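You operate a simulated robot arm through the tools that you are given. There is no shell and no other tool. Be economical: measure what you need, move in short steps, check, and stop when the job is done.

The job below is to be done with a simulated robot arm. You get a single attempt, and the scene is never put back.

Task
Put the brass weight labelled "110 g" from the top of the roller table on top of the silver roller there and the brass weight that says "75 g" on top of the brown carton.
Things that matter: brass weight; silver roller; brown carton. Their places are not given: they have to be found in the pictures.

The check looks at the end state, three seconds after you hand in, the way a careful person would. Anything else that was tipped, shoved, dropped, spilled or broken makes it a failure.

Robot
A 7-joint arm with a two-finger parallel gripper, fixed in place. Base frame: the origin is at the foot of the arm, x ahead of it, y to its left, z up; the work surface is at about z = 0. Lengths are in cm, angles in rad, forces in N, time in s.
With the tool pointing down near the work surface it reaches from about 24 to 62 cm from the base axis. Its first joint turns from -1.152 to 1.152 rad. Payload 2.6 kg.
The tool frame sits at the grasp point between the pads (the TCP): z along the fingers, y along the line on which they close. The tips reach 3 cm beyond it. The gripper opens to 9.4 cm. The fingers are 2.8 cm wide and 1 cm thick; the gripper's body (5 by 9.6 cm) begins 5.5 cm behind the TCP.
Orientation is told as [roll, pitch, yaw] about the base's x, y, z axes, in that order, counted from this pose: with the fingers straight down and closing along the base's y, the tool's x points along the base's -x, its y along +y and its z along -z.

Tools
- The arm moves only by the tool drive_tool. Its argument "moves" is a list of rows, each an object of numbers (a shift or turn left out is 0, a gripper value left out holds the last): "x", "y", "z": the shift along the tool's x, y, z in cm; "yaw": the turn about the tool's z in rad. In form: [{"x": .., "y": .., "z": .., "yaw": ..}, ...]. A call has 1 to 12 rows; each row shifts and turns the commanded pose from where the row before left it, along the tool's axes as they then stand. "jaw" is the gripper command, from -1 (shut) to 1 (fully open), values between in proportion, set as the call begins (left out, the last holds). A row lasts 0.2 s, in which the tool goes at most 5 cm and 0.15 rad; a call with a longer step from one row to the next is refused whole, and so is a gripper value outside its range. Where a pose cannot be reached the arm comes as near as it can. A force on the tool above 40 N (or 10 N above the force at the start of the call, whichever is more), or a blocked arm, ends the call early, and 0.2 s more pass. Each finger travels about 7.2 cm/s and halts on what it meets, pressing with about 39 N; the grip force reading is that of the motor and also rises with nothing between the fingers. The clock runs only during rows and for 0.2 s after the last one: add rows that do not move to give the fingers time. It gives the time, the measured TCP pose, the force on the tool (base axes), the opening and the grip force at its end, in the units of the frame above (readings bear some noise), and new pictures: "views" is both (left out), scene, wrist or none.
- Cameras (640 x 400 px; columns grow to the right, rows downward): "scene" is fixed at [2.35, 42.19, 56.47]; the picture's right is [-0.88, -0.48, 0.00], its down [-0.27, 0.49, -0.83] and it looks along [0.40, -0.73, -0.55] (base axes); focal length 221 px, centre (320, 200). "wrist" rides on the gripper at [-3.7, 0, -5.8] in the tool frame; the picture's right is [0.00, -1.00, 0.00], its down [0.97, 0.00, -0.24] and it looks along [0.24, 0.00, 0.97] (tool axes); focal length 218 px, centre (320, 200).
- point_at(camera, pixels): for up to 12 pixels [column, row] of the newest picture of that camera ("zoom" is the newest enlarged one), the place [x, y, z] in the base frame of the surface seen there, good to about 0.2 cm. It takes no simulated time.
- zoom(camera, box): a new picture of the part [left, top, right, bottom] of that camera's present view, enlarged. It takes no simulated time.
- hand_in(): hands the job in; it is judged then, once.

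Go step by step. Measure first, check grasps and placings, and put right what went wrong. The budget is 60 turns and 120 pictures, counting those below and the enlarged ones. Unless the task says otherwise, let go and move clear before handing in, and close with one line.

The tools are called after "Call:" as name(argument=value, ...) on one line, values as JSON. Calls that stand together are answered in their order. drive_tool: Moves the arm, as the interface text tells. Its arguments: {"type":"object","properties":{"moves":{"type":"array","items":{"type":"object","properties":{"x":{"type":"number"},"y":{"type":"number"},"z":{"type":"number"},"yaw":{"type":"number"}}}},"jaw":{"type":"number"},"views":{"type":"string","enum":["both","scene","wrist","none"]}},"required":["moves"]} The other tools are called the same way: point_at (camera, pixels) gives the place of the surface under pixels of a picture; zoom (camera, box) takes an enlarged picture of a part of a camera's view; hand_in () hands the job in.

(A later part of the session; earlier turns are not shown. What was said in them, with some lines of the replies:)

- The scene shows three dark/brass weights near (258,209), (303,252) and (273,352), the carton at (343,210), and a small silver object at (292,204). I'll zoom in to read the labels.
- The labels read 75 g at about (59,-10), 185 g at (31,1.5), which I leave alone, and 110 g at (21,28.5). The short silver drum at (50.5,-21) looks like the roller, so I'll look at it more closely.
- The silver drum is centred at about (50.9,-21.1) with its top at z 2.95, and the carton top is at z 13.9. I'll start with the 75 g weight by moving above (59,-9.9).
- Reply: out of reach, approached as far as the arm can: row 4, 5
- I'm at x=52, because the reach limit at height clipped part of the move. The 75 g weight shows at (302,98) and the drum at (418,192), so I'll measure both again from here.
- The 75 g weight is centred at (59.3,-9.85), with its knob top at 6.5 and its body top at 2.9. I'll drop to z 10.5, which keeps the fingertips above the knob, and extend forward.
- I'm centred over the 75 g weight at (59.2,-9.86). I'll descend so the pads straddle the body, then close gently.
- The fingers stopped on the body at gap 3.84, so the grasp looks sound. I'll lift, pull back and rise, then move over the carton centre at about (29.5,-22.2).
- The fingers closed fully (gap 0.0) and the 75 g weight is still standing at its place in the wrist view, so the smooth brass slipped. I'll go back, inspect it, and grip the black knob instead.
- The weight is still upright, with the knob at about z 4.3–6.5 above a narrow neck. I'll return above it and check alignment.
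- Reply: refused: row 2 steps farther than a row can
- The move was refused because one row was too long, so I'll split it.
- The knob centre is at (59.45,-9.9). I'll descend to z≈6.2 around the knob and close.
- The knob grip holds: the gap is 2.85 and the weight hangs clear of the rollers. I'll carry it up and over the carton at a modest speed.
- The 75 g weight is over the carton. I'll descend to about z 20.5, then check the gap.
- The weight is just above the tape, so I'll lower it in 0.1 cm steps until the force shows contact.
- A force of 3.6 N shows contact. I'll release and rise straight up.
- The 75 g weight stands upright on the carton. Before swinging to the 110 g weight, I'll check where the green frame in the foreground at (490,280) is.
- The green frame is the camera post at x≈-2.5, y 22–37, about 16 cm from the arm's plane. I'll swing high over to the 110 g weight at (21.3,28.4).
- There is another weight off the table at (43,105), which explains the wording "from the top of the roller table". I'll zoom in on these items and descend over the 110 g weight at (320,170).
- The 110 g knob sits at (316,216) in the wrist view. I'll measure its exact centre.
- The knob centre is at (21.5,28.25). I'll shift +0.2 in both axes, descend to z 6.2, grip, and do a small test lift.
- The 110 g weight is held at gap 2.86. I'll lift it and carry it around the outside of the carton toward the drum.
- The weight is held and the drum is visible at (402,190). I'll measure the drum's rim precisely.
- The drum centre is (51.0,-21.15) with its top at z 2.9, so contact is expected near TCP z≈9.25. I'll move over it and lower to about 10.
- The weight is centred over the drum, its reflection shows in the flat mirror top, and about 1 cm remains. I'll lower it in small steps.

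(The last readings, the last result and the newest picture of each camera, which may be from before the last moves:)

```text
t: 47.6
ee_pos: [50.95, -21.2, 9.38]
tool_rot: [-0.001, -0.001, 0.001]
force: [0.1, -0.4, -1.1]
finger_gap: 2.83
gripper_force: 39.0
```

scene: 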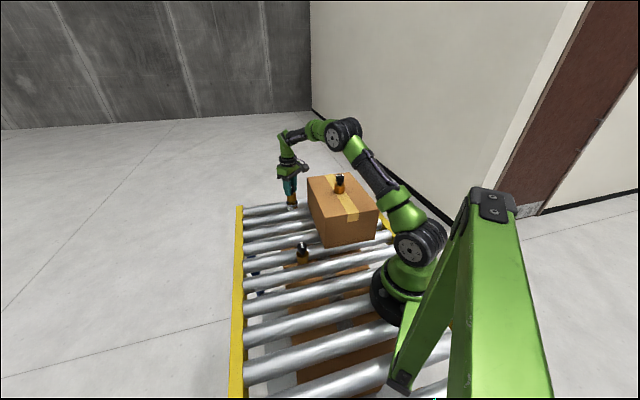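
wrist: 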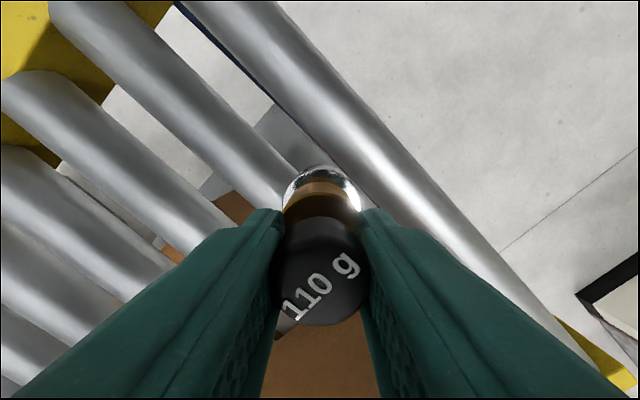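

Call:
drive_tool(moves=[{"z": 0.08}, {}, {}], views="none")

Call:
zoom(camera="scene", box=[276, 186, 308, 216])

```text
t: 48.4
ee_pos: [51.01, -20.98, 9.23]
tool_rot: [0.0, 0.0, 0.001]
force: [0.0, -0.1, -1.1]
finger_gap: 2.86
gripper_force: 39.2
```

```text
13.33 times, centred on (292, 201) of scene
```

zoom: 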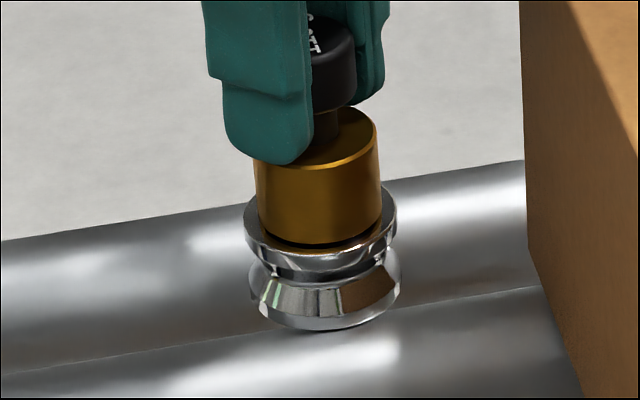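

A thin gap remains and there is no contact yet, so I'll keep lowering gently.

Call:
drive_tool(moves=[{"z": 0.08}, {}, {}], views="none")

Call:
drive_tool(moves=[{"z": 0.05}, {}, {}], views="none")

```text
t: 49.2
ee_pos: [51.06, -21.02, 9.16]
tool_rot: [0.0, 0.001, 0.0]
force: [0.5, 0.5, -1.7]
finger_gap: 2.84
gripper_force: 39.0
```

```text
t: 50.0
ee_pos: [51.05, -21.05, 9.23]
tool_rot: [0.0, 0.0, 0.0]
force: [-0.6, 0.8, 2.2]
finger_gap: 2.83
gripper_force: 39.2
```

Contact shows at 2.2 N. I'll open partway, rise straight up, and check.

Call:
drive_tool(moves=[{}, {}, {}, {}], jaw=0.3, views="none")

Call:
drive_tool(moves=[{"z": -1.5}, {"z": -2.5}, {"z": -3}, {"z": -3}, {}, {}])

Call:
zoom(camera="scene", box=[230, 165, 380, 265])

```text
t: 51.0
ee_pos: [51.07, -21.18, 9.19]
tool_rot: [-0.001, 0.0, 0.001]
force: [-0.8, 0.1, -0.6]
finger_gap: 6.12
gripper_force: 0.1
```

```text
t: 52.4
ee_pos: [51.08, -21.07, 19.22]
tool_rot: [0.0, -0.001, 0.001]
force: [0.0, 0.0, 0.7]
finger_gap: 6.1
gripper_force: 0.0
```

scene: 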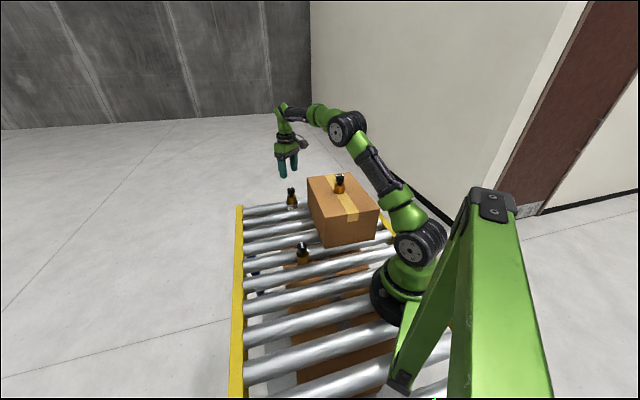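
wrist: 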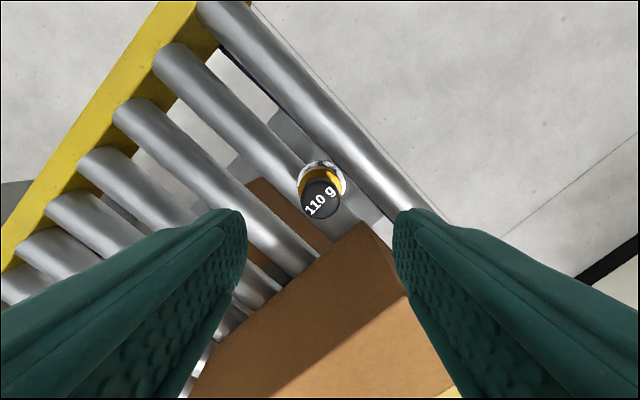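

```text
4.00 times, centred on (305, 215) of scene
```

zoom: 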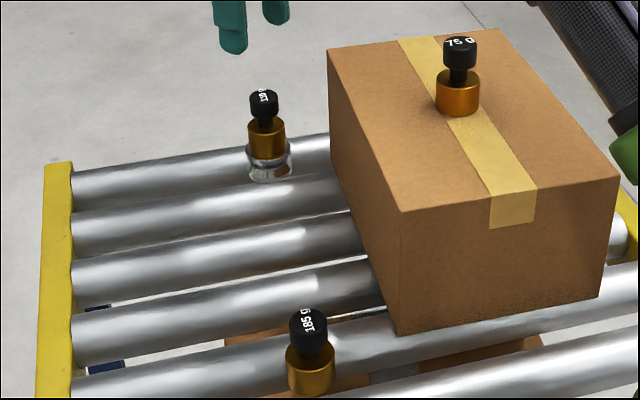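

Both weights stand upright on their targets, the 185 g weight is untouched, and the gripper is clear, so I'm handing in.

Call:
hand_in()

```text
The job is handed in.
```

The 110 g weight is standing on the silver roller and the 75 g weight on the brown carton. In the last picture nothing else looked tipped or moved. My first grip on the 75 g weight slipped off its brass body, so I re-gripped it by the knob.
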